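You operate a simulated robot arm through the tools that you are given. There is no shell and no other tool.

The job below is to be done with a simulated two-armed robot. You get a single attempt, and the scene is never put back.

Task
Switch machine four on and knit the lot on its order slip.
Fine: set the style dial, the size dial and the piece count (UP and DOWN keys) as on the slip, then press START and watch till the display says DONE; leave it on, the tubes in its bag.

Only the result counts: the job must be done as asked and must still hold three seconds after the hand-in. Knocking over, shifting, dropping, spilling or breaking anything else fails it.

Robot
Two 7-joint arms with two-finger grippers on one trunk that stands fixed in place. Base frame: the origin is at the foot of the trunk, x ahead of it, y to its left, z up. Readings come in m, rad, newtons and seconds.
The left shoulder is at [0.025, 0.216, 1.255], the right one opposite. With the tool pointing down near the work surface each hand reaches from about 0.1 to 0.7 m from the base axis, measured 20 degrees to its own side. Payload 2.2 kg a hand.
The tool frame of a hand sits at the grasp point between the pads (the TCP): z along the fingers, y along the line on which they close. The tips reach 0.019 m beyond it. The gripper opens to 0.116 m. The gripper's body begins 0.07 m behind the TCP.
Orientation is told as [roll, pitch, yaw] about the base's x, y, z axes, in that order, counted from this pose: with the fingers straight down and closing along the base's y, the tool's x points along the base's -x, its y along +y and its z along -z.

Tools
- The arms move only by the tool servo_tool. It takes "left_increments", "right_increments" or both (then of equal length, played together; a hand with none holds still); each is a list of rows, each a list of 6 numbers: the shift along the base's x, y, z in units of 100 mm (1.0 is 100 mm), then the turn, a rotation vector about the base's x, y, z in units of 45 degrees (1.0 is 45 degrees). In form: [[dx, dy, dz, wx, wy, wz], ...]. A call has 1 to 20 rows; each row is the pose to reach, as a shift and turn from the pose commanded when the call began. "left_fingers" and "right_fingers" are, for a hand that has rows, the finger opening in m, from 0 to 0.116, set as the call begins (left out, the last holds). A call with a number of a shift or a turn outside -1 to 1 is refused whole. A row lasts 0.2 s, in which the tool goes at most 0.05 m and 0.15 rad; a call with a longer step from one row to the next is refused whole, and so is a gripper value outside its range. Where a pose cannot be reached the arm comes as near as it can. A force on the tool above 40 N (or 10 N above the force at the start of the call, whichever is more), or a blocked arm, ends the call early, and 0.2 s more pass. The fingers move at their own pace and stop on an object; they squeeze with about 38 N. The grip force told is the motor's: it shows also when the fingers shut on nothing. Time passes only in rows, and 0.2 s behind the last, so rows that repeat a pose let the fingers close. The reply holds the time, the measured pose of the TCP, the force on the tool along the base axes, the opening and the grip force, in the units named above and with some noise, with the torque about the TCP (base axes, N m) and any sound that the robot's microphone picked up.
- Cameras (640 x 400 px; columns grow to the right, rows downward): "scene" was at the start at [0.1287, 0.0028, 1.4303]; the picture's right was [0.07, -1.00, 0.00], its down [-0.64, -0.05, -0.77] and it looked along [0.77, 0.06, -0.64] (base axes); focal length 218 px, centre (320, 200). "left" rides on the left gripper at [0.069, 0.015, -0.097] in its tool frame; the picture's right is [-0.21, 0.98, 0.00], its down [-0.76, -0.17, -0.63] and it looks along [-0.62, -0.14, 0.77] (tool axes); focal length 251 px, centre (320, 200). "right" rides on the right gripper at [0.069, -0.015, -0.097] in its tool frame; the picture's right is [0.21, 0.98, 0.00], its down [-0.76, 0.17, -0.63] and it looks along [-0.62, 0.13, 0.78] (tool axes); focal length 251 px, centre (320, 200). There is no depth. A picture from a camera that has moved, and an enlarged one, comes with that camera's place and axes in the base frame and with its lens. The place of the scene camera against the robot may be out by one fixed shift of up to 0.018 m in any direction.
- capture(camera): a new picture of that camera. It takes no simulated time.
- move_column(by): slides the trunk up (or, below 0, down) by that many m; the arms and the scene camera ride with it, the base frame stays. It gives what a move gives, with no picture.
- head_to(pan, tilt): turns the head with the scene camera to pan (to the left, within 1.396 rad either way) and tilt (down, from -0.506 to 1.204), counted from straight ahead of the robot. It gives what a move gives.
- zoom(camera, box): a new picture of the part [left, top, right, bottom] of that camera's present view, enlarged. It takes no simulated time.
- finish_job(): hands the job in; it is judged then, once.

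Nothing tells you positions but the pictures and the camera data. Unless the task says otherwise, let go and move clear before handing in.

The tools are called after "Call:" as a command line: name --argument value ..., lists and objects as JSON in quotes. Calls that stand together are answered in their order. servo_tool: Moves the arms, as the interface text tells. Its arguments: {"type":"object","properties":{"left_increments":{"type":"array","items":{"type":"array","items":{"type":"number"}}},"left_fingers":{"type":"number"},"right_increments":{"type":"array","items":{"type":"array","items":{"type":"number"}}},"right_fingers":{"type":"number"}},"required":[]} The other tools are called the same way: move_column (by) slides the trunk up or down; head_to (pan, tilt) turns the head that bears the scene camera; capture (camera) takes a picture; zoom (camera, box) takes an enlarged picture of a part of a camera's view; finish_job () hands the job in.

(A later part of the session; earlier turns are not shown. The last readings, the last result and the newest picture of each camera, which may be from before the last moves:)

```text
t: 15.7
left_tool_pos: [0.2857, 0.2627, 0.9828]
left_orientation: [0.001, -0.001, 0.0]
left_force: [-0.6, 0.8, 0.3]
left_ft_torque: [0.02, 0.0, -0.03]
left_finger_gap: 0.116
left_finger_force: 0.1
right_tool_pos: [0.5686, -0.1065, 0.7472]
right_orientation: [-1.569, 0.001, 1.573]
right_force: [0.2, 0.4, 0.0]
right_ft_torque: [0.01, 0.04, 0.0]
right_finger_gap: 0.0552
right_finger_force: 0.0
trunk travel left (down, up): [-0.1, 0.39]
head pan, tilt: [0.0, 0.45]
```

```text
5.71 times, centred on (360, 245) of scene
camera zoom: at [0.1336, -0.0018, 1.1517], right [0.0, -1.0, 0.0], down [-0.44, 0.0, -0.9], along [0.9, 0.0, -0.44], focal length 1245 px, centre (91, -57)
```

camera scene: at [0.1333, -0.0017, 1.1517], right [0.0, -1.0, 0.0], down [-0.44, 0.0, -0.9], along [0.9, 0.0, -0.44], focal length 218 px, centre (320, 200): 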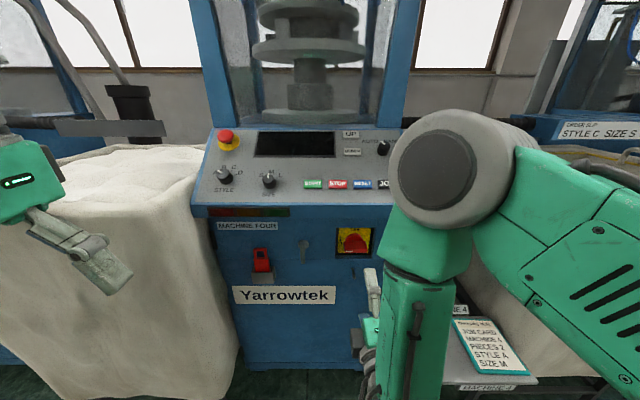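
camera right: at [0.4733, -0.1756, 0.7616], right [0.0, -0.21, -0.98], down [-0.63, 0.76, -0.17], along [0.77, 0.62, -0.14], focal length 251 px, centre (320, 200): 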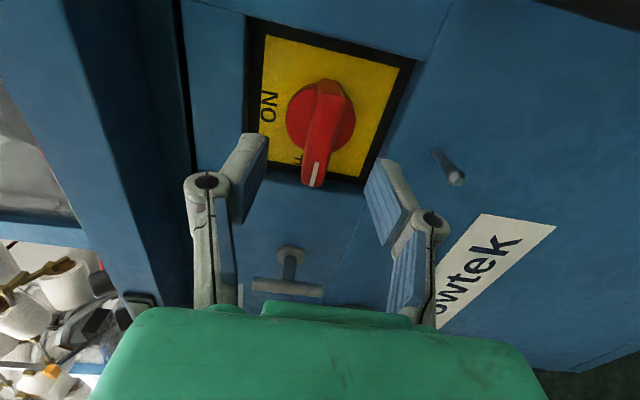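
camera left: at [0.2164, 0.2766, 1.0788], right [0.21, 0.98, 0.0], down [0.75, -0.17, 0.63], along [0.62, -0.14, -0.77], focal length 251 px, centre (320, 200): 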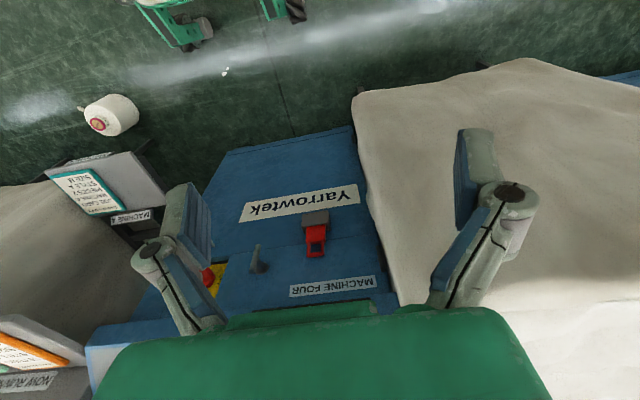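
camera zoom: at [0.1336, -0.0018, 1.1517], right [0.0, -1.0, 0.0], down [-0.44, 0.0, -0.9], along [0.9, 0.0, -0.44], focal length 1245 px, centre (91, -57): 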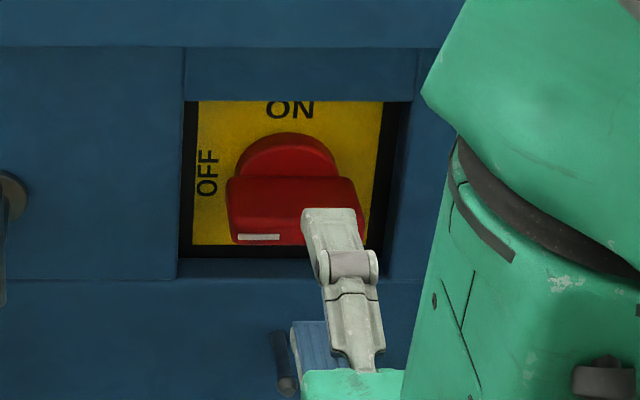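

The fingers straddle the bar correctly. I'll move in the last 6 cm, then close.

Call:
servo_tool --right_increments '[[0.15, 0.03, -0.02, 0, 0, 0], [0.3, 0.03, -0.02, 0, 0, 0], [0.45, 0.03, -0.02, 0, 0, 0], [0.6, 0.03, -0.02, 0, 0, 0], [0.63, 0.03, -0.02, 0, 0, 0]]'

Call:
capture --camera "right"

Call:
zoom --camera "scene" --box '[310, 210, 410, 280]'

```text
t: 16.9
left_tool_pos: [0.2854, 0.2628, 0.9827]
left_orientation: [0.0, -0.002, 0.0]
left_force: [-0.3, -0.1, -0.6]
left_ft_torque: [-0.03, 0.02, 0.04]
left_finger_gap: 0.1162
left_finger_force: 0.1
right_tool_pos: [0.6293, -0.1012, 0.7461]
right_orientation: [-1.569, 0.003, 1.577]
right_force: [1.1, 0.2, -0.2]
right_ft_torque: [-0.01, 0.02, 0.02]
right_finger_gap: 0.0551
right_finger_force: 0.0
trunk travel left (down, up): [-0.1, 0.39]
head pan, tilt: [0.0, 0.45]
```

```text
taken
camera right: at [0.5347, -0.171, 0.7605], right [0.0, -0.22, -0.98], down [-0.64, 0.75, -0.17], along [0.77, 0.62, -0.14], focal length 251 px, centre (320, 200)
```

right: 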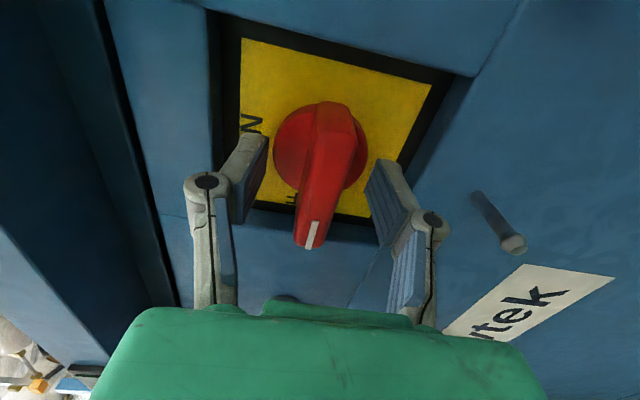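

```text
5.71 times, centred on (360, 245) of scene
camera zoom: at [0.1338, -0.0018, 1.1516], right [0.0, -1.0, 0.0], down [-0.44, 0.0, -0.9], along [0.9, 0.0, -0.44], focal length 1245 px, centre (91, -57)
```

zoom: 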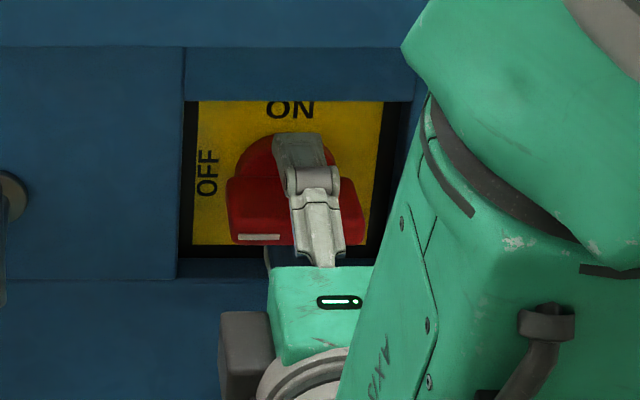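

The fingers sit above and below the bar, centred. Closing now.

Call:
servo_tool --right_increments '[[0, 0, 0, 0, 0, 0], [0, 0, 0, 0, 0, 0], [0, 0, 0, 0, 0, 0]]' --right_fingers 0.0

Call:
capture --camera "right"

```text
t: 17.7
left_tool_pos: [0.2857, 0.2625, 0.983]
left_orientation: [0.0, -0.001, -0.001]
left_force: [-0.2, -0.6, -0.2]
left_ft_torque: [-0.02, -0.02, -0.03]
left_finger_gap: 0.116
left_finger_force: 0.2
right_tool_pos: [0.6311, -0.1015, 0.745]
right_orientation: [-1.569, 0.001, 1.574]
right_force: [-1.8, 1.0, -2.6]
right_ft_torque: [0.0, -0.02, 0.65]
right_finger_gap: 0.0182
right_finger_force: 43.7
trunk travel left (down, up): [-0.1, 0.39]
head pan, tilt: [0.0, 0.45]
```

```text
taken
camera right: at [0.5347, -0.1712, 0.7602], right [0.0, -0.22, -0.98], down [-0.64, 0.75, -0.17], along [0.77, 0.62, -0.14], focal length 251 px, centre (320, 200)
```

right: 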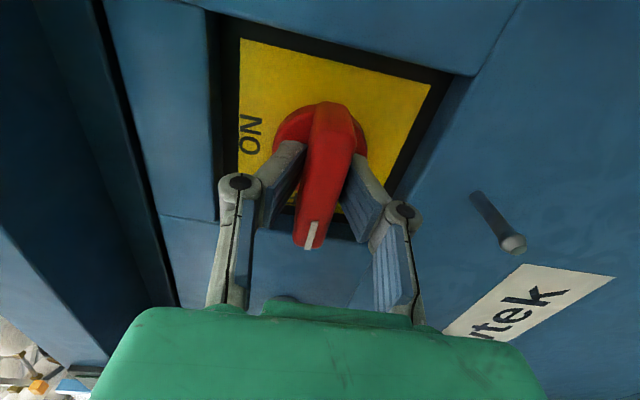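

The bar is gripped (18 mm). Now I turn clockwise about +x, first 45°.

Call:
servo_tool --right_increments '[[0, 0, 0, 0.125, 0, 0], [0, 0, 0, 0.25, 0, 0], [0, 0, 0, 0.375, 0, 0], [0, 0, 0, 0.5, 0, 0], [0, 0, 0, 0.625, 0, 0], [0, 0, 0, 0.75, 0, 0], [0, 0, 0, 0.875, 0, 0], [0, 0, 0, 1.0, 0, 0]]'

Call:
capture --camera "right"

Call:
capture --camera "scene"

```text
t: 19.5
left_tool_pos: [0.2856, 0.2621, 0.9831]
left_orientation: [0.0, -0.003, 0.001]
left_force: [-0.8, -0.4, -0.8]
left_ft_torque: [0.01, -0.03, -0.02]
left_finger_gap: 0.116
left_finger_force: 0.2
right_tool_pos: [0.6305, -0.0997, 0.7444]
right_orientation: [-1.575, -0.786, 1.574]
right_force: [-0.9, 1.1, 4.8]
right_ft_torque: [-0.01, -0.37, 0.16]
right_finger_gap: 0.0181
right_finger_force: 43.3
trunk travel left (down, up): [-0.1, 0.39]
head pan, tilt: [0.0, 0.45]
```

```text
taken
camera right: at [0.5344, -0.1613, 0.7059], right [0.0, 0.54, -0.84], down [-0.63, 0.65, 0.42], along [0.77, 0.53, 0.34], focal length 251 px, centre (320, 200)
```

right: 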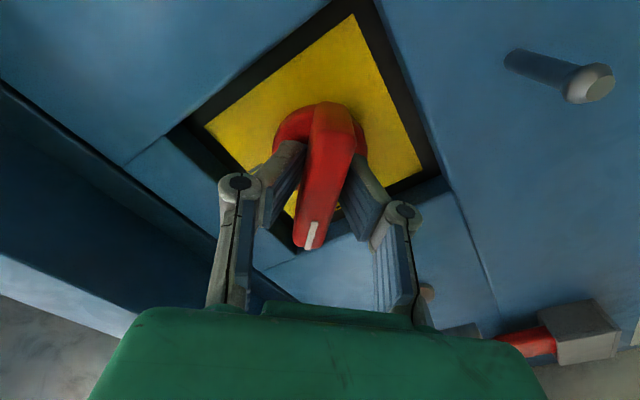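

```text
taken
camera scene: at [0.1331, -0.0012, 1.1518], right [0.0, -1.0, 0.0], down [-0.44, 0.0, -0.9], along [0.9, 0.0, -0.44], focal length 218 px, centre (320, 200)
```

scene: 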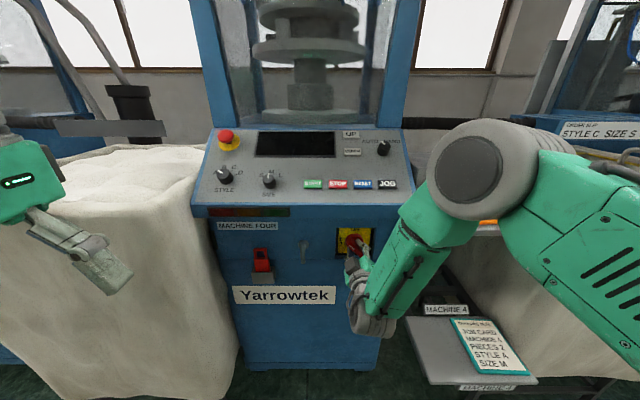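

The handle is turning with the gripper; it's at 45° now. I'll turn the other 45° to ON.

Call:
servo_tool --right_increments '[[0, 0, 0, 0.125, 0, 0], [0, 0, 0, 0.25, 0, 0], [0, 0, 0, 0.375, 0, 0], [0, 0, 0, 0.5, 0, 0], [0, 0, 0, 0.625, 0, 0], [0, 0, 0, 0.75, 0, 0], [0, 0, 0, 0.875, 0, 0], [0, 0, 0, 1.0, 0, 0]]'

Call:
capture --camera "right"

Call:
capture --camera "scene"

```text
t: 21.3
left_tool_pos: [0.2845, 0.263, 0.9824]
left_orientation: [-0.003, -0.004, -0.001]
left_force: [-0.3, -0.5, 0.1]
left_ft_torque: [0.01, 0.04, -0.05]
left_finger_gap: 0.1161
left_finger_force: 0.1
right_tool_pos: [0.6295, -0.1002, 0.7453]
right_orientation: [2.988, -1.569, -2.987]
right_force: [-5.0, 4.6, 0.1]
right_ft_torque: [0.01, -1.14, 0.07]
right_finger_gap: 0.0181
right_finger_force: 43.2
trunk travel left (down, up): [-0.1, 0.39]
head pan, tilt: [0.0, 0.45]
```

```text
taken
camera right: at [0.5346, -0.1165, 0.675], right [0.0, 0.98, -0.21], down [-0.63, 0.17, 0.76], along [0.77, 0.14, 0.62], focal length 251 px, centre (320, 200)
```

right: 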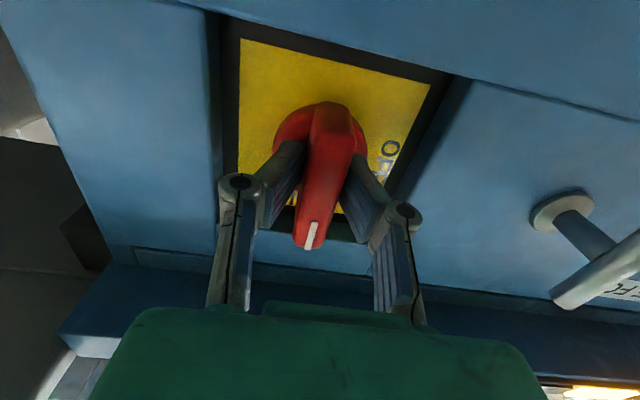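

```text
taken
camera scene: at [0.1329, -0.0009, 1.1517], right [0.0, -1.0, 0.0], down [-0.44, 0.0, -0.9], along [0.9, 0.0, -0.44], focal length 218 px, centre (320, 200)
```

scene: 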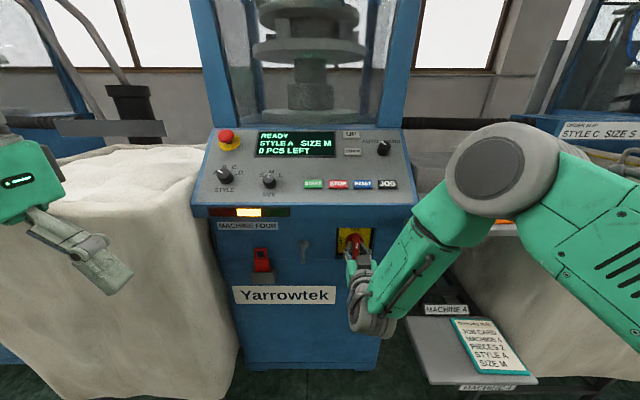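

The machine is on: the display says READY, STYLE A, SIZE M, 0 PCS LEFT. I'll release the handle and back the right hand straight out.

Call:
servo_tool --right_increments '[[0, 0, 0, 0, 0, 0], [0, 0, 0, 0, 0, 0], [-0.3, 0, 0, 0, 0, 0], [-0.7, 0, 0, 0, 0, 0], [-1.0, 0, 0, 0, 0, 0]]' --right_fingers 0.055

Call:
servo_tool --right_increments '[[-0.3, -0.1, 0, 0, 0, 0], [-0.5, -0.2, 0, 0, 0, 0], [-0.5, -0.2, 0, 0, 0, 0]]'

Call:
capture --camera "scene"

Call:
zoom --camera "scene" --box '[190, 120, 430, 280]'

```text
t: 22.5
left_tool_pos: [0.2851, 0.2631, 0.9829]
left_orientation: [0.0, -0.003, 0.001]
left_force: [0.2, 0.0, 0.7]
left_ft_torque: [0.01, 0.01, -0.03]
left_finger_gap: 0.116
left_finger_force: 0.0
right_tool_pos: [0.5322, -0.1006, 0.7487]
right_orientation: [-2.668, -1.567, 2.67]
right_force: [0.2, 0.5, -0.2]
right_ft_torque: [0.02, 0.0, 0.02]
right_finger_gap: 0.0548
right_finger_force: 0.1
trunk travel left (down, up): [-0.1, 0.39]
head pan, tilt: [0.0, 0.45]
```

```text
t: 23.3
left_tool_pos: [0.2849, 0.2624, 0.9813]
left_orientation: [-0.001, -0.002, -0.001]
left_force: [-0.6, -0.1, 0.4]
left_ft_torque: [0.01, -0.07, 0.01]
left_finger_gap: 0.116
left_finger_force: 0.2
right_tool_pos: [0.4829, -0.1192, 0.7438]
right_orientation: [-2.68, -1.569, 2.681]
right_force: [-0.9, -0.2, -1.0]
right_ft_torque: [0.02, 0.0, 0.0]
right_finger_gap: 0.0553
right_finger_force: 0.1
trunk travel left (down, up): [-0.1, 0.39]
head pan, tilt: [0.0, 0.45]
```

```text
taken
camera scene: at [0.1334, -0.0022, 1.1517], right [0.0, -1.0, 0.0], down [-0.44, 0.0, -0.9], along [0.9, 0.0, -0.44], focal length 218 px, centre (320, 200)
```

scene: 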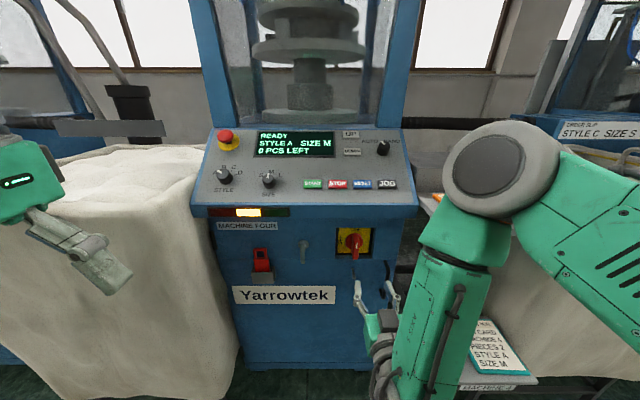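

```text
2.50 times, centred on (310, 200) of scene
camera zoom: at [0.1334, -0.0022, 1.1517], right [0.0, -1.0, 0.0], down [-0.44, 0.0, -0.9], along [0.9, 0.0, -0.44], focal length 545 px, centre (345, 200)
```

zoom: 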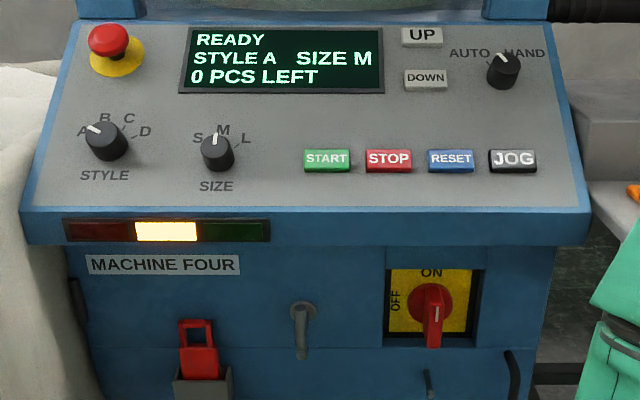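

The switch is at ON with READY showing, amber lit. Now I bring the right hand back to its earlier 45° pose, out of the way, then raise the trunk for work on the panel.

Call:
servo_tool --right_increments '[[-0.1, -0.05, 0.1, 0, 0, 0], [-0.3, -0.1, 0.3, 0, 0.1, 0], [-0.4, -0.3, 0.5, 0, 0.25, 0], [-0.5, -0.5, 0.7, 0, 0.4, 0], [-0.55, -0.7, 0.9, 0, 0.55, 0], [-0.6, -0.8, 1.0, 0, 0.7, 0], [-0.6, -0.9, 1.0, 0, 0.85, 0], [-0.6, -0.9, 1.0, 0, 1.0, 0]]'

Call:
capture --camera "scene"

```text
t: 25.1
left_tool_pos: [0.2853, 0.2616, 0.9823]
left_orientation: [0.001, -0.003, 0.0]
left_force: [-0.5, 0.1, 0.7]
left_ft_torque: [0.01, -0.03, 0.02]
left_finger_gap: 0.1161
left_finger_force: 0.1
right_tool_pos: [0.4321, -0.2075, 0.8423]
right_orientation: [0.001, -0.785, -0.001]
right_force: [-0.2, 0.3, 0.0]
right_ft_torque: [0.03, 0.01, -0.02]
right_finger_gap: 0.0551
right_finger_force: 0.0
right hand out of reach, approached as far as the arm can: row 4, 5, 6, 7, 8
trunk travel left (down, up): [-0.1, 0.39]
head pan, tilt: [0.0, 0.45]
```

```text
taken
camera scene: at [0.1321, -0.0036, 1.1518], right [0.0, -1.0, 0.0], down [-0.44, 0.0, -0.9], along [0.9, 0.0, -0.44], focal length 218 px, centre (320, 200)
```

scene: 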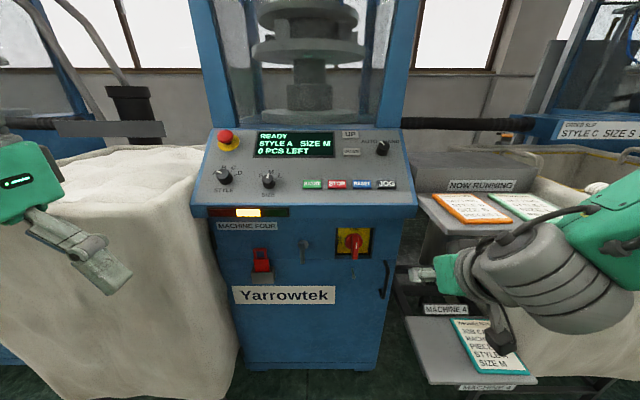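

The right hand is folded back clear. Raising the trunk 0.3 m now.

Call:
move_column --by 0.3

Call:
head_to --pan 0.07 --tilt 0.7

Call:
capture --camera "scene"

Call:
capture --camera "right"

```text
t: 28.1
left_tool_pos: [0.2853, 0.2624, 1.2822]
left_orientation: [-0.001, -0.002, -0.001]
left_force: [-0.7, 0.0, 0.0]
left_ft_torque: [-0.01, -0.03, -0.01]
left_finger_gap: 0.1162
left_finger_force: 0.0
right_tool_pos: [0.4329, -0.209, 1.1412]
right_orientation: [-0.001, -0.784, 0.0]
right_force: [-1.0, -0.5, -0.6]
right_ft_torque: [-0.01, 0.02, 0.01]
right_finger_gap: 0.055
right_finger_force: 0.1
trunk travel left (down, up): [-0.4, 0.09]
head pan, tilt: [0.0, 0.45]
```

```text
t: 28.9
left_tool_pos: [0.2859, 0.2621, 1.2818]
left_orientation: [0.0, -0.003, -0.001]
left_force: [-0.4, -0.3, -0.4]
left_ft_torque: [0.01, 0.01, 0.01]
left_finger_gap: 0.1159
left_finger_force: 0.1
right_tool_pos: [0.4311, -0.2089, 1.1416]
right_orientation: [-0.003, -0.787, 0.0]
right_force: [0.0, 0.3, 0.4]
right_ft_torque: [-0.02, -0.01, 0.0]
right_finger_gap: 0.0548
right_finger_force: 0.1
trunk travel left (down, up): [-0.4, 0.09]
head pan, tilt: [0.07, 0.7]
```

```text
taken
camera scene: at [0.1264, 0.0027, 1.4296], right [0.07, -1.0, 0.0], down [-0.64, -0.05, -0.76], along [0.76, 0.05, -0.65], focal length 218 px, centre (320, 200)
```

scene: 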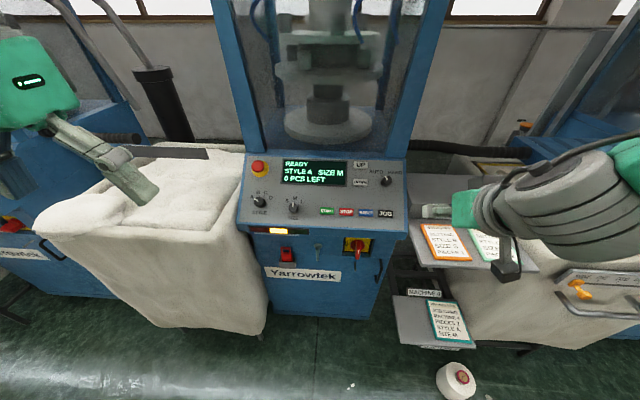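

```text
taken
camera right: at [0.3158, -0.2244, 1.1617], right [-0.15, 0.98, -0.15], down [0.09, 0.17, 0.98], along [0.98, 0.13, -0.11], focal length 251 px, centre (320, 200)
```

right: 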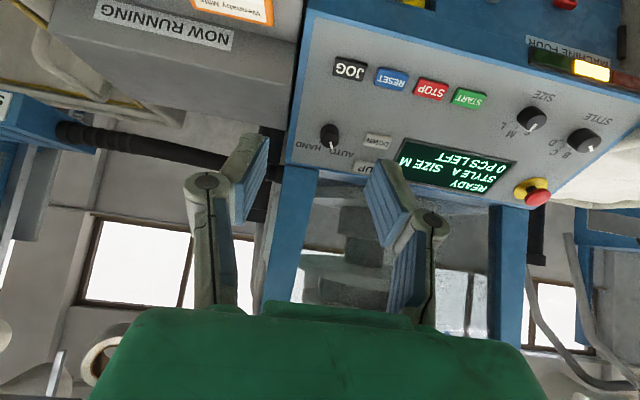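

Everything is clear. I'll bring the left hand over the dials, pitched about −30° to match the panel slope, to view them closely.

Call:
servo_tool --left_increments '[[0.2, -0.05, 0, 0, -0.1, 0], [0.4, -0.1, -0.1, 0, -0.2, 0], [0.6, -0.15, -0.2, 0, -0.3, 0], [0.8, -0.2, -0.3, 0, -0.4, 0], [1.0, -0.25, -0.4, 0, -0.5, 0], [1.0, -0.3, -0.5, 0, -0.6, 0], [1.0, -0.3, -0.5, 0, -0.667, 0]]'

Call:
servo_tool --left_increments '[[0.3, 0, -0.2, 0, 0, 0], [0.6, 0, -0.4, 0, 0, 0], [0.9, 0, -0.6, 0, 0, 0], [0.9, 0, -0.6, 0, 0, 0]]'

Call:
capture --camera "left"

Call:
capture --camera "scene"

```text
t: 30.5
left_tool_pos: [0.3862, 0.2324, 1.2317]
left_orientation: [0.001, -0.528, 0.0]
left_force: [0.0, -0.2, -0.2]
left_ft_torque: [0.0, -0.01, 0.03]
left_finger_gap: 0.1162
left_finger_force: 0.1
right_tool_pos: [0.4314, -0.2088, 1.1427]
right_orientation: [0.0, -0.787, -0.001]
right_force: [0.8, 0.3, 0.0]
right_ft_torque: [0.0, 0.02, -0.01]
right_finger_gap: 0.0551
right_finger_force: 0.0
trunk travel left (down, up): [-0.4, 0.09]
head pan, tilt: [0.07, 0.7]
```

```text
t: 31.5
left_tool_pos: [0.4778, 0.2284, 1.1734]
left_orientation: [0.001, -0.528, 0.0]
left_force: [-0.6, 0.5, -0.2]
left_ft_torque: [-0.01, -0.04, 0.01]
left_finger_gap: 0.1162
left_finger_force: 0.1
right_tool_pos: [0.4318, -0.2104, 1.1431]
right_orientation: [0.001, -0.787, -0.002]
right_force: [0.3, 0.5, -0.6]
right_ft_torque: [-0.02, 0.02, 0.0]
right_finger_gap: 0.0546
right_finger_force: 0.0
trunk travel left (down, up): [-0.4, 0.09]
head pan, tilt: [0.07, 0.7]
```

```text
taken
camera left: at [0.3701, 0.2433, 1.222], right [0.19, 0.98, 0.11], down [0.33, -0.17, 0.93], along [0.92, -0.14, -0.36], focal length 251 px, centre (320, 200)
```

left: 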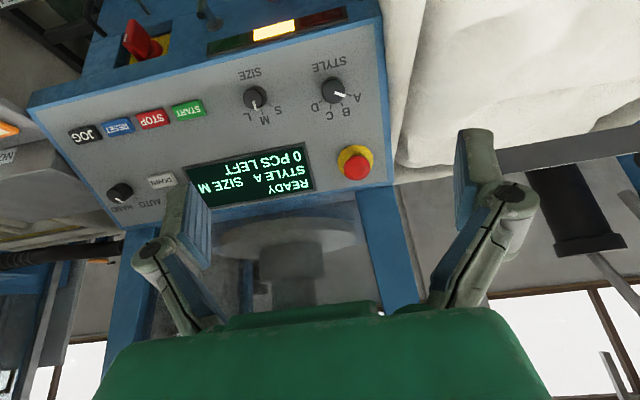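

```text
taken
camera scene: at [0.1265, -0.0005, 1.4296], right [0.07, -1.0, 0.0], down [-0.64, -0.04, -0.76], along [0.76, 0.05, -0.65], focal length 218 px, centre (320, 200)
```

scene: 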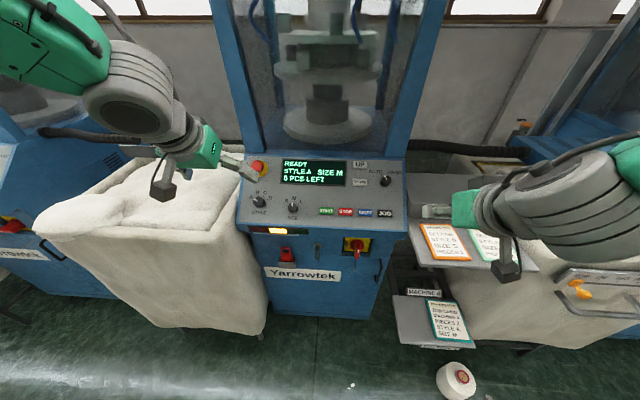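

I'll zoom this left view to triangulate the dials and buttons against the earlier left view.

Call:
zoom --camera "left" --box '[220, 50, 400, 190]'

Call:
zoom --camera "left" --box '[50, 60, 250, 220]'

Call:
zoom --camera "right" --box '[300, 40, 500, 180]'

Call:
zoom --camera "right" --box '[460, 80, 640, 220]'

```text
2.86 times, centred on (310, 120) of left
camera zoom: at [0.3701, 0.2433, 1.222], right [0.19, 0.98, 0.11], down [0.33, -0.17, 0.93], along [0.92, -0.14, -0.36], focal length 718 px, centre (349, 429)
```

zoom: 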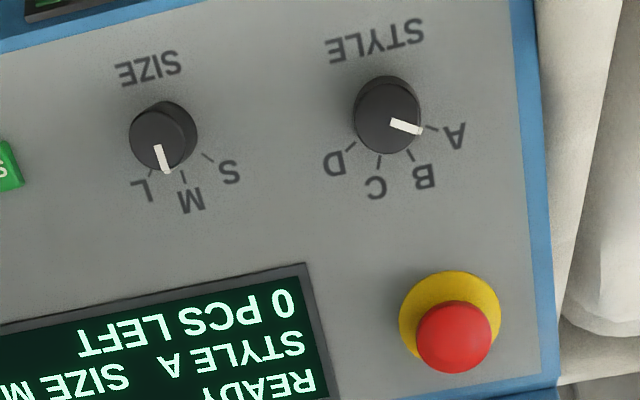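

```text
2.50 times, centred on (150, 140) of left
camera zoom: at [0.3701, 0.2433, 1.222], right [0.19, 0.98, 0.11], down [0.33, -0.17, 0.93], along [0.92, -0.14, -0.36], focal length 629 px, centre (745, 350)
```

zoom: 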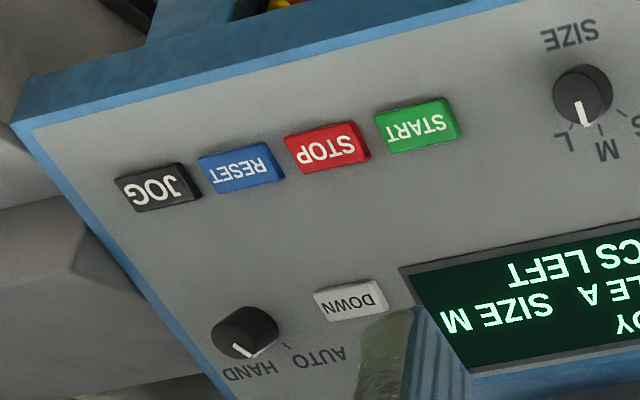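

```text
2.86 times, centred on (400, 110) of right
camera zoom: at [0.3149, -0.2265, 1.1617], right [-0.15, 0.98, -0.15], down [0.09, 0.17, 0.98], along [0.98, 0.14, -0.11], focal length 718 px, centre (91, 457)
```

zoom: 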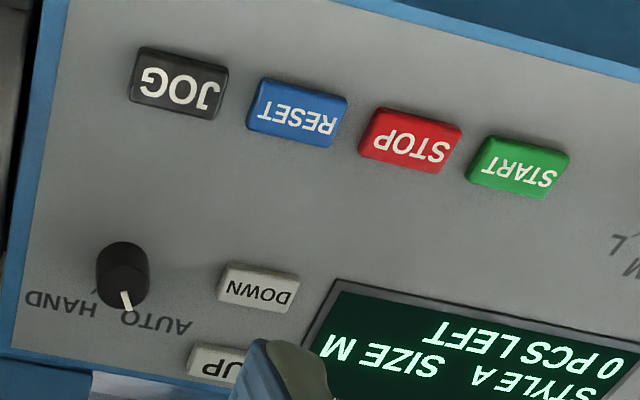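

```text
2.86 times, centred on (550, 150) of right
camera zoom: at [0.3149, -0.2265, 1.1617], right [-0.15, 0.98, -0.15], down [0.09, 0.17, 0.98], along [0.98, 0.14, -0.11], focal length 718 px, centre (-337, 343)
```

zoom: 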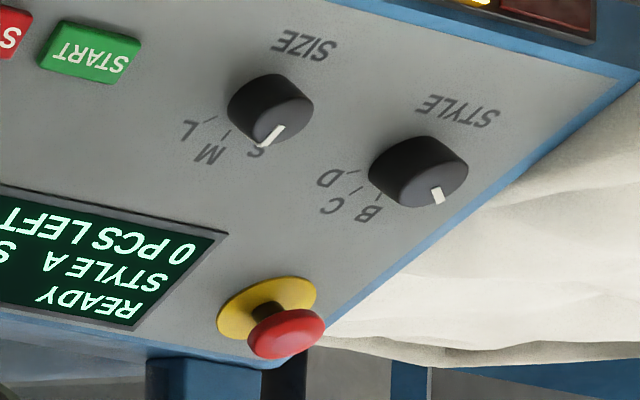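

Triangulated (consistent to ~1 mm): STYLE knob top ≈[0.641, 0.238, 0.963], SIZE knob top ≈[0.628, 0.127, 0.955], START ≈[0.639, 0.020, 0.935], DOWN ≈[0.720, −0.085, 0.998], UP ≈[0.763, −0.085, 1.038]; panel slope ≈38°. I'll bring the left hand above the STYLE knob along the panel normal and pre-twist it 40° anticlockwise.

Call:
servo_tool --left_increments '[[0.2, 0.02, -0.25, 0, -0.05, 0], [0.4, 0.04, -0.5, 0, -0.1, 0], [0.6, 0.06, -0.75, 0, -0.15, 0], [0.8, 0.08, -1.0, 0, -0.178, 0], [0.8, 0.08, -1.0, 0, -0.178, 0]]' --left_fingers 0.07

Call:
servo_tool --left_increments '[[0, 0, 0, -0.091, 0, 0.117], [0, 0, 0, -0.183, 0, 0.233], [0, 0, 0, -0.274, 0, 0.35], [0, 0, 0, -0.365, 0, 0.467], [0, 0, 0, -0.457, 0, 0.583], [0, 0, 0, -0.548, 0, 0.7], [0, 0, 0, -0.548, 0, 0.7]]'

Call:
capture --camera "left"

Call:
capture --camera "scene"

```text
t: 32.7
left_tool_pos: [0.5564, 0.2525, 1.078]
left_orientation: [-0.043, -0.676, 0.051]
left_force: [-0.7, 0.6, -1.1]
left_ft_torque: [-0.02, -0.01, -0.01]
left_finger_gap: 0.07
left_finger_force: 0.0
right_tool_pos: [0.4323, -0.2033, 1.1436]
right_orientation: [-0.008, -0.788, 0.002]
right_force: [-0.9, 0.7, 0.5]
right_ft_torque: [-0.08, -0.01, -0.03]
right_finger_gap: 0.055
right_finger_force: 0.0
trunk travel left (down, up): [-0.4, 0.09]
head pan, tilt: [0.07, 0.7]
```

```text
t: 34.3
left_tool_pos: [0.5558, 0.2435, 1.0716]
left_orientation: [-0.467, -0.489, 0.821]
left_force: [-0.3, 0.3, -0.1]
left_ft_torque: [0.01, 0.01, 0.01]
left_finger_gap: 0.0699
left_finger_force: 0.1
right_tool_pos: [0.4324, -0.2047, 1.1423]
right_orientation: [-0.004, -0.788, 0.005]
right_force: [-0.6, 0.3, -0.7]
right_ft_torque: [-0.03, 0.01, -0.01]
right_finger_gap: 0.0549
right_finger_force: 0.1
trunk travel left (down, up): [-0.4, 0.09]
head pan, tilt: [0.07, 0.7]
```

```text
taken
camera left: at [0.4466, 0.2107, 1.1089], right [-0.37, 0.88, -0.29], down [0.15, 0.36, 0.92], along [0.92, 0.29, -0.27], focal length 251 px, centre (320, 200)
```

left: 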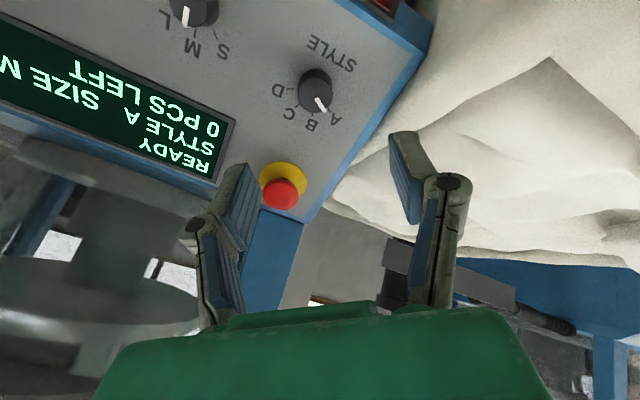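

```text
taken
camera scene: at [0.128, 0.0048, 1.4294], right [0.07, -1.0, 0.0], down [-0.65, -0.05, -0.76], along [0.76, 0.05, -0.65], focal length 218 px, centre (320, 200)
```

scene: 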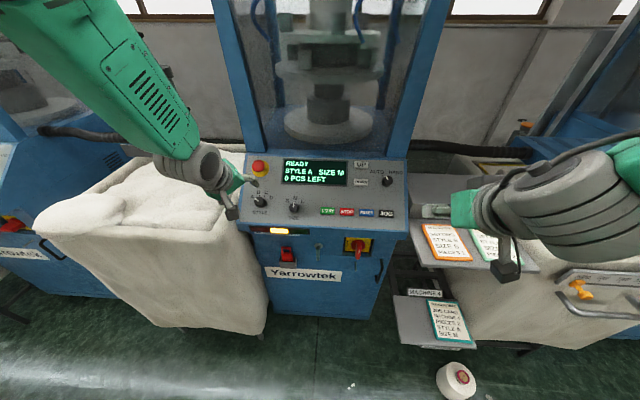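

The knob lines up with my estimate from this view too. I'll descend along the panel normal to about 3 cm away and check.

Call:
servo_tool --left_increments '[[0.15, 0, -0.2, 0, 0, 0], [0.31, -0.01, -0.4, 0, 0, 0], [0.46, -0.02, -0.6, 0, 0, 0], [0.615, -0.02, -0.79, 0, 0, 0], [0.615, -0.02, -0.79, 0, 0, 0], [0.615, -0.02, -0.79, 0, 0, 0]]'

Call:
capture --camera "left"

Call:
zoom --camera "scene" --box '[190, 140, 350, 240]'

```text
t: 35.7
left_tool_pos: [0.6181, 0.2323, 0.9946]
left_orientation: [-0.464, -0.495, 0.817]
left_force: [0.4, 0.3, 1.1]
left_ft_torque: [-0.05, 0.01, 0.02]
left_finger_gap: 0.0698
left_finger_force: 0.0
right_tool_pos: [0.4329, -0.2136, 1.142]
right_orientation: [0.006, -0.788, -0.004]
right_force: [0.0, -0.7, 0.0]
right_ft_torque: [0.03, -0.02, 0.03]
right_finger_gap: 0.0552
right_finger_force: 0.1
trunk travel left (down, up): [-0.4, 0.09]
head pan, tilt: [0.07, 0.7]
```

```text
taken
camera left: at [0.5091, 0.1994, 1.0308], right [-0.36, 0.89, -0.28], down [0.15, 0.35, 0.92], along [0.92, 0.29, -0.26], focal length 251 px, centre (320, 200)
```

left: 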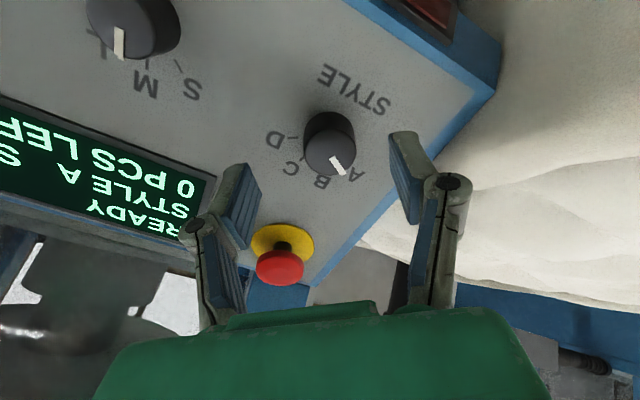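

```text
4.00 times, centred on (270, 190) of scene
camera zoom: at [0.1278, -0.0037, 1.4295], right [0.07, -1.0, 0.0], down [-0.65, -0.04, -0.76], along [0.76, 0.06, -0.65], focal length 871 px, centre (520, 240)
```

zoom: 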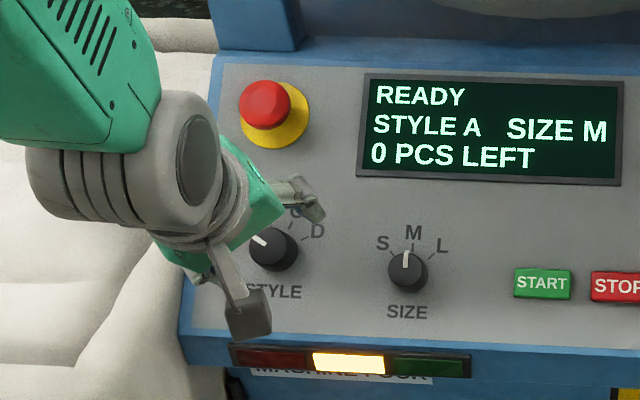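

Nearly there; the trunk's sway needs a moment to settle. I'll pause, then descend the last 3 cm slowly.

Call:
servo_tool --left_increments '[[0, 0, 0, 0, 0, 0], [0, 0, 0, 0, 0, 0], [0.05, 0, -0.065, 0, 0, 0], [0.1, 0, -0.13, 0, 0, 0], [0.15, 0, -0.19, 0, 0, 0], [0.195, 0, -0.25, 0, 0, 0], [0.195, 0, -0.25, 0, 0, 0], [0.195, 0, -0.25, 0, 0, 0]]'

Call:
capture --camera "left"

Call:
zoom --camera "scene" --box '[190, 140, 350, 240]'

```text
t: 37.5
left_tool_pos: [0.6367, 0.2349, 0.9685]
left_orientation: [-0.464, -0.495, 0.818]
left_force: [0.8, 0.6, 0.2]
left_ft_torque: [-0.01, 0.0, 0.01]
left_finger_gap: 0.0698
left_finger_force: 0.1
right_tool_pos: [0.4325, -0.2095, 1.142]
right_orientation: [0.001, -0.786, -0.002]
right_force: [0.6, 0.2, 0.4]
right_ft_torque: [0.0, 0.03, -0.02]
right_finger_gap: 0.055
right_finger_force: 0.1
trunk travel left (down, up): [-0.4, 0.09]
head pan, tilt: [0.07, 0.7]
```

```text
taken
camera left: at [0.5282, 0.2019, 1.0055], right [-0.37, 0.89, -0.28], down [0.15, 0.36, 0.92], along [0.92, 0.29, -0.26], focal length 251 px, centre (320, 200)
```

left: 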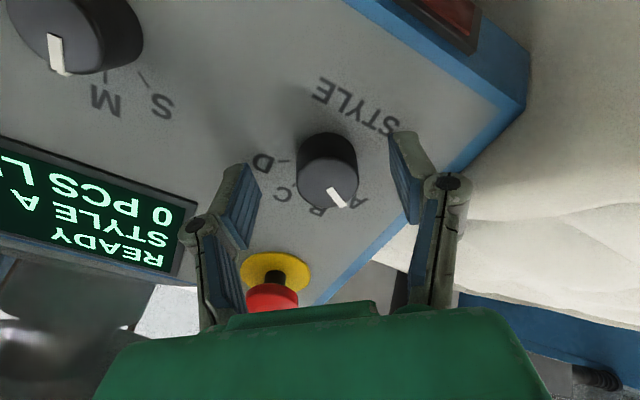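

```text
4.00 times, centred on (270, 190) of scene
camera zoom: at [0.1284, -0.0001, 1.4294], right [0.07, -1.0, 0.0], down [-0.65, -0.04, -0.76], along [0.76, 0.05, -0.65], focal length 871 px, centre (520, 240)
```

zoom: 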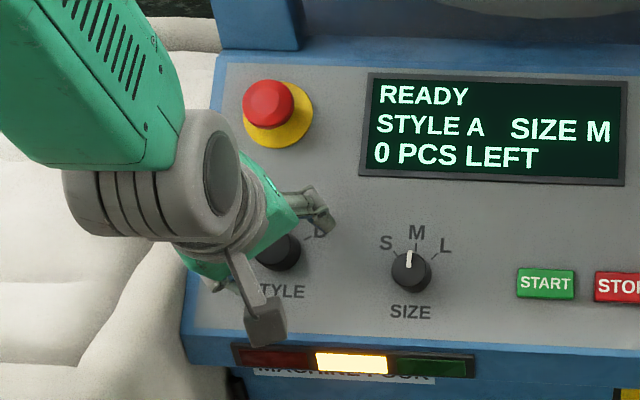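

The knob is ~4–5 mm off-centre towards the left finger; I'll shift by +4 mm in y and then close on the knob.

Call:
servo_tool --left_increments '[[-0.015, 0.04, -0.01, 0, 0, 0], [-0.015, 0.04, -0.01, 0, 0, 0]]'

Call:
servo_tool --left_increments '[[0, 0, 0, 0, 0, 0], [0, 0, 0, 0, 0, 0], [0, 0, 0, 0, 0, 0]]' --left_fingers 0.0

Call:
capture --camera "left"

```text
t: 38.1
left_tool_pos: [0.634, 0.2394, 0.9656]
left_orientation: [-0.467, -0.494, 0.819]
left_force: [0.3, 0.1, 0.9]
left_ft_torque: [-0.01, -0.01, -0.03]
left_finger_gap: 0.0699
left_finger_force: 0.1
right_tool_pos: [0.432, -0.2093, 1.1424]
right_orientation: [-0.001, -0.789, -0.002]
right_force: [0.7, 0.3, 0.1]
right_ft_torque: [0.02, -0.03, -0.01]
right_finger_gap: 0.055
right_finger_force: 0.0
trunk travel left (down, up): [-0.4, 0.09]
head pan, tilt: [0.07, 0.7]
```

```text
t: 38.9
left_tool_pos: [0.6352, 0.2384, 0.9688]
left_orientation: [-0.467, -0.496, 0.818]
left_force: [6.4, -5.6, 3.6]
left_ft_torque: [-0.24, -0.08, -0.2]
left_finger_gap: 0.0335
left_finger_force: 45.2
right_tool_pos: [0.4328, -0.2114, 1.1415]
right_orientation: [0.003, -0.787, -0.001]
right_force: [0.7, 0.0, -0.2]
right_ft_torque: [-0.02, 0.0, -0.02]
right_finger_gap: 0.0555
right_finger_force: 0.1
trunk travel left (down, up): [-0.4, 0.09]
head pan, tilt: [0.07, 0.7]
```

```text
taken
camera left: at [0.527, 0.2048, 1.0045], right [-0.36, 0.89, -0.28], down [0.15, 0.36, 0.92], along [0.92, 0.29, -0.26], focal length 251 px, centre (320, 200)
```

left: 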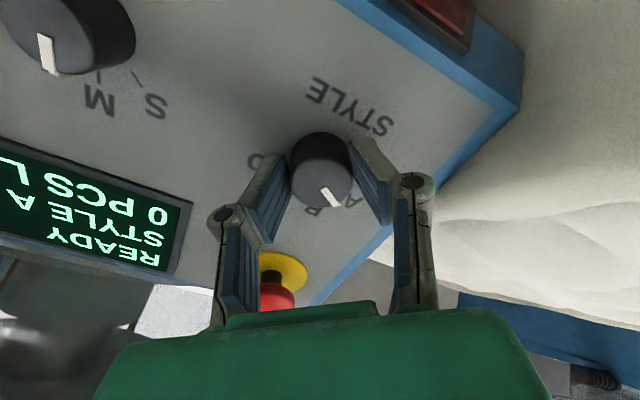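

The knob is held (33.5 mm). I'll twist clockwise 40° and check the display.

Call:
servo_tool --left_increments '[[0.005, -0.01, 0, 0.078, 0, -0.1], [0.01, -0.015, 0, 0.157, 0, -0.2], [0.01, -0.015, 0, 0.235, 0, -0.3], [0.01, -0.015, 0, 0.313, 0, -0.4], [0.01, -0.015, 0, 0.391, 0, -0.5], [0.01, -0.015, 0, 0.47, 0, -0.6], [0.01, -0.015, 0, 0.548, 0, -0.7], [0.01, -0.015, 0, 0.548, 0, -0.7]]'

Call:
capture --camera "left"

Call:
zoom --camera "scene" --box '[190, 140, 350, 240]'

```text
t: 40.7
left_tool_pos: [0.6355, 0.2386, 0.9678]
left_orientation: [0.002, -0.666, -0.003]
left_force: [-1.6, 4.9, 3.0]
left_ft_torque: [0.24, -0.03, 0.19]
left_finger_gap: 0.0334
left_finger_force: 45.1
right_tool_pos: [0.432, -0.21, 1.1437]
right_orientation: [0.0, -0.787, 0.0]
right_force: [0.0, -0.4, 0.2]
right_ft_torque: [0.02, -0.02, -0.01]
right_finger_gap: 0.0548
right_finger_force: 0.2
trunk travel left (down, up): [-0.4, 0.09]
head pan, tilt: [0.07, 0.7]
```

```text
taken
camera left: at [0.5215, 0.2548, 1.0005], right [0.17, 0.98, 0.13], down [0.2, -0.17, 0.96], along [0.96, -0.14, -0.23], focal length 251 px, centre (320, 200)
```

left: 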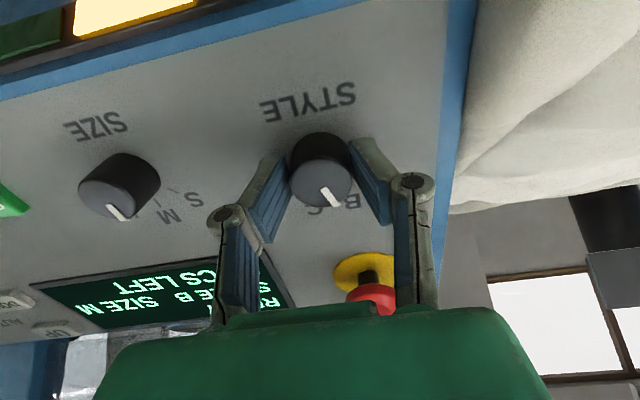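

```text
4.00 times, centred on (270, 190) of scene
camera zoom: at [0.1275, 0.0017, 1.4295], right [0.07, -1.0, 0.0], down [-0.65, -0.04, -0.76], along [0.76, 0.05, -0.65], focal length 871 px, centre (520, 240)
```

zoom: 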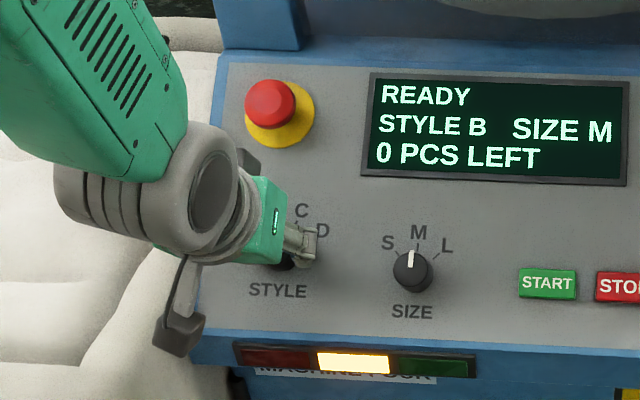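

STYLE B shows after 40°, as expected. Another 40° clockwise for C.

Call:
servo_tool --left_increments '[[0, 0, 0, 0.078, 0, -0.1], [0, 0, 0, 0.157, 0, -0.2], [0, 0, 0, 0.235, 0, -0.3], [0, 0, 0, 0.313, 0, -0.4], [0, 0, 0, 0.391, 0, -0.5], [0, 0, 0, 0.47, 0, -0.6], [0, 0, 0, 0.548, 0, -0.7], [0, 0, 0, 0.548, 0, -0.7]]'

Call:
capture --camera "left"

Call:
zoom --camera "scene" --box '[190, 140, 350, 240]'

```text
t: 42.5
left_tool_pos: [0.6366, 0.2419, 0.9674]
left_orientation: [0.466, -0.495, -0.818]
left_force: [-5.0, 10.7, 6.3]
left_ft_torque: [0.47, 0.39, 0.45]
left_finger_gap: 0.0334
left_finger_force: 44.6
right_tool_pos: [0.4323, -0.2065, 1.1439]
right_orientation: [-0.004, -0.788, 0.002]
right_force: [-0.1, 0.4, -0.1]
right_ft_torque: [-0.02, 0.02, -0.02]
right_finger_gap: 0.0549
right_finger_force: 0.0
trunk travel left (down, up): [-0.4, 0.09]
head pan, tilt: [0.07, 0.7]
```

```text
taken
camera left: at [0.5425, 0.2977, 1.0168], right [0.62, 0.61, 0.49], down [-0.02, -0.61, 0.79], along [0.78, -0.5, -0.37], focal length 251 px, centre (320, 200)
```

left: 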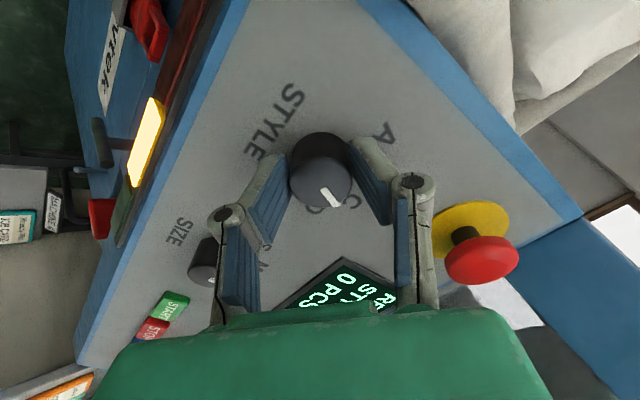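

```text
4.00 times, centred on (270, 190) of scene
camera zoom: at [0.1266, 0.0041, 1.4296], right [0.07, -1.0, 0.0], down [-0.64, -0.05, -0.76], along [0.76, 0.05, -0.65], focal length 871 px, centre (520, 240)
```

zoom: 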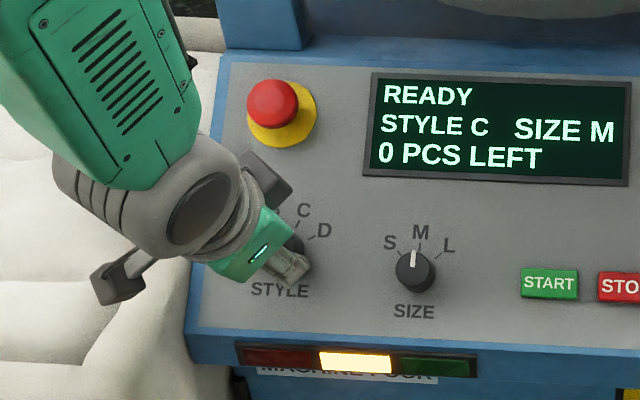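

STYLE C is set. Releasing the knob and lifting away along the panel normal.

Call:
servo_tool --left_increments '[[0, 0, 0, 0, 0, 0], [0, 0, 0, 0, 0, 0], [-0.12, 0, 0.16, 0, 0, 0], [-0.31, 0, 0.39, 0, 0, 0], [-0.5, 0, 0.63, 0, 0, 0], [-0.62, 0, 0.79, 0, 0, 0]]' --left_fingers 0.065

Call:
servo_tool --left_increments '[[0, -0.2, 0, -0.1, 0, 0.128], [0, -0.4, 0, -0.2, 0, 0.256], [0, -0.6, 0, -0.3, 0, 0.384], [0, -0.8, 0, -0.4, 0, 0.512], [0, -1.0, 0, -0.5, 0, 0.64], [0, -1.0, 0, -0.6, 0, 0.767], [0, -1.0, 0, -0.69, 0, 0.882], [0, -1.0, 0, -0.69, 0, 0.882]]'

Call:
capture --camera "left"

Call:
capture --camera "scene"

```text
t: 43.9
left_tool_pos: [0.5742, 0.2407, 1.0459]
left_orientation: [0.467, -0.493, -0.821]
left_force: [-0.2, -1.1, -0.6]
left_ft_torque: [0.02, -0.02, -0.04]
left_finger_gap: 0.0648
left_finger_force: 0.1
right_tool_pos: [0.4329, -0.2104, 1.1428]
right_orientation: [0.002, -0.788, -0.001]
right_force: [-0.3, -0.3, -0.5]
right_ft_torque: [0.02, 0.01, -0.02]
right_finger_gap: 0.0551
right_finger_force: 0.1
trunk travel left (down, up): [-0.4, 0.09]
head pan, tilt: [0.07, 0.7]
```

```text
t: 45.7
left_tool_pos: [0.5755, 0.154, 1.0397]
left_orientation: [-0.177, -0.625, 0.295]
left_force: [-0.2, -0.1, 0.7]
left_ft_torque: [0.0, 0.0, -0.02]
left_finger_gap: 0.0648
left_finger_force: 0.1
right_tool_pos: [0.4317, -0.2103, 1.1421]
right_orientation: [0.002, -0.787, -0.002]
right_force: [0.3, -0.4, 0.0]
right_ft_torque: [0.03, 0.03, -0.02]
right_finger_gap: 0.0548
right_finger_force: 0.1
trunk travel left (down, up): [-0.4, 0.09]
head pan, tilt: [0.07, 0.7]
```

```text
taken
camera left: at [0.4614, 0.1527, 1.0743], right [-0.02, 1.0, -0.01], down [0.24, 0.02, 0.97], along [0.97, 0.01, -0.24], focal length 251 px, centre (320, 200)
```

left: 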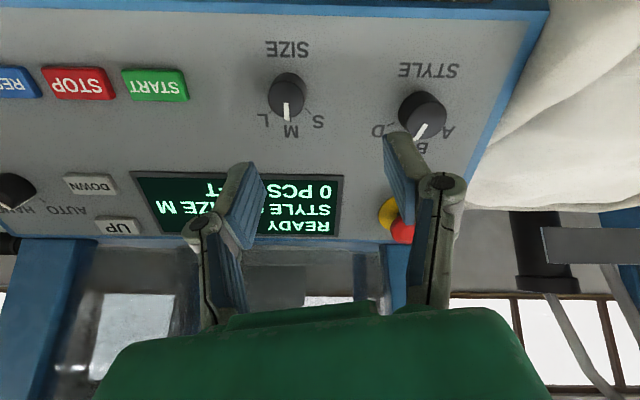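

```text
taken
camera scene: at [0.128, -0.0001, 1.4294], right [0.07, -1.0, 0.0], down [-0.65, -0.04, -0.76], along [0.76, 0.05, -0.65], focal length 218 px, centre (320, 200)
```

scene: 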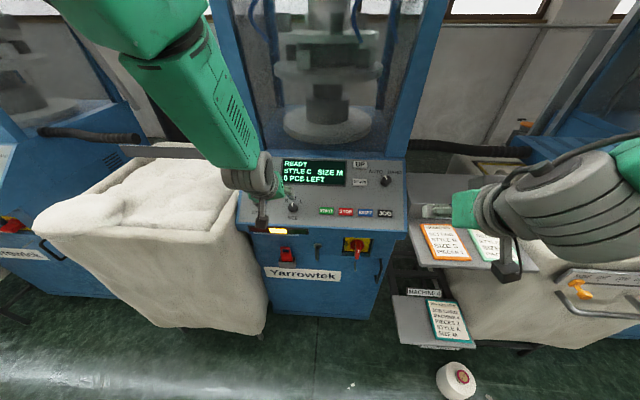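

STYLE C remains after release. Next the SIZE knob; I'll let things settle to get an exact pose.

Call:
servo_tool --left_increments '[[0, 0, 0, 0, 0, 0], [0, 0, 0, 0, 0, 0], [0, 0, 0, 0, 0, 0], [0, 0, 0, 0, 0, 0]]'

Call:
zoom --camera "left" --box '[220, 40, 480, 180]'

Call:
zoom --camera "scene" --box '[230, 140, 420, 260]'

```text
t: 46.7
left_tool_pos: [0.5775, 0.1508, 1.0456]
left_orientation: [-0.185, -0.633, 0.294]
left_force: [-0.7, -0.2, 0.5]
left_ft_torque: [-0.02, -0.02, 0.02]
left_finger_gap: 0.065
left_finger_force: 0.2
right_tool_pos: [0.4322, -0.2107, 1.1426]
right_orientation: [0.002, -0.787, -0.002]
right_force: [0.0, -0.8, 1.4]
right_ft_torque: [0.03, -0.01, -0.02]
right_finger_gap: 0.0552
right_finger_force: 0.1
trunk travel left (down, up): [-0.4, 0.09]
head pan, tilt: [0.07, 0.7]
```

```text
2.46 times, centred on (350, 110) of left
camera zoom: at [0.4626, 0.1511, 1.0784], right [-0.01, 1.0, -0.02], down [0.23, 0.02, 0.97], along [0.97, 0.01, -0.23], focal length 619 px, centre (246, 422)
```

zoom: 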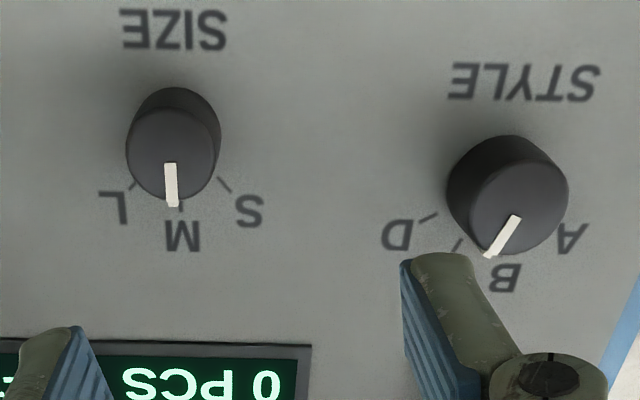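

```text
3.33 times, centred on (325, 200) of scene
camera zoom: at [0.1279, -0.0003, 1.4294], right [0.07, -1.0, 0.0], down [-0.65, -0.04, -0.76], along [0.76, 0.05, -0.65], focal length 726 px, centre (303, 200)
```

zoom: 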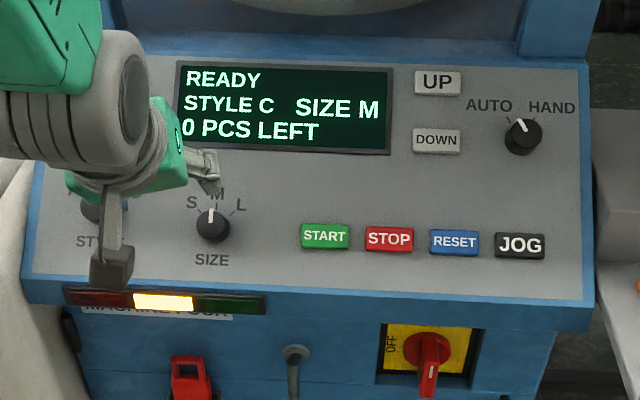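

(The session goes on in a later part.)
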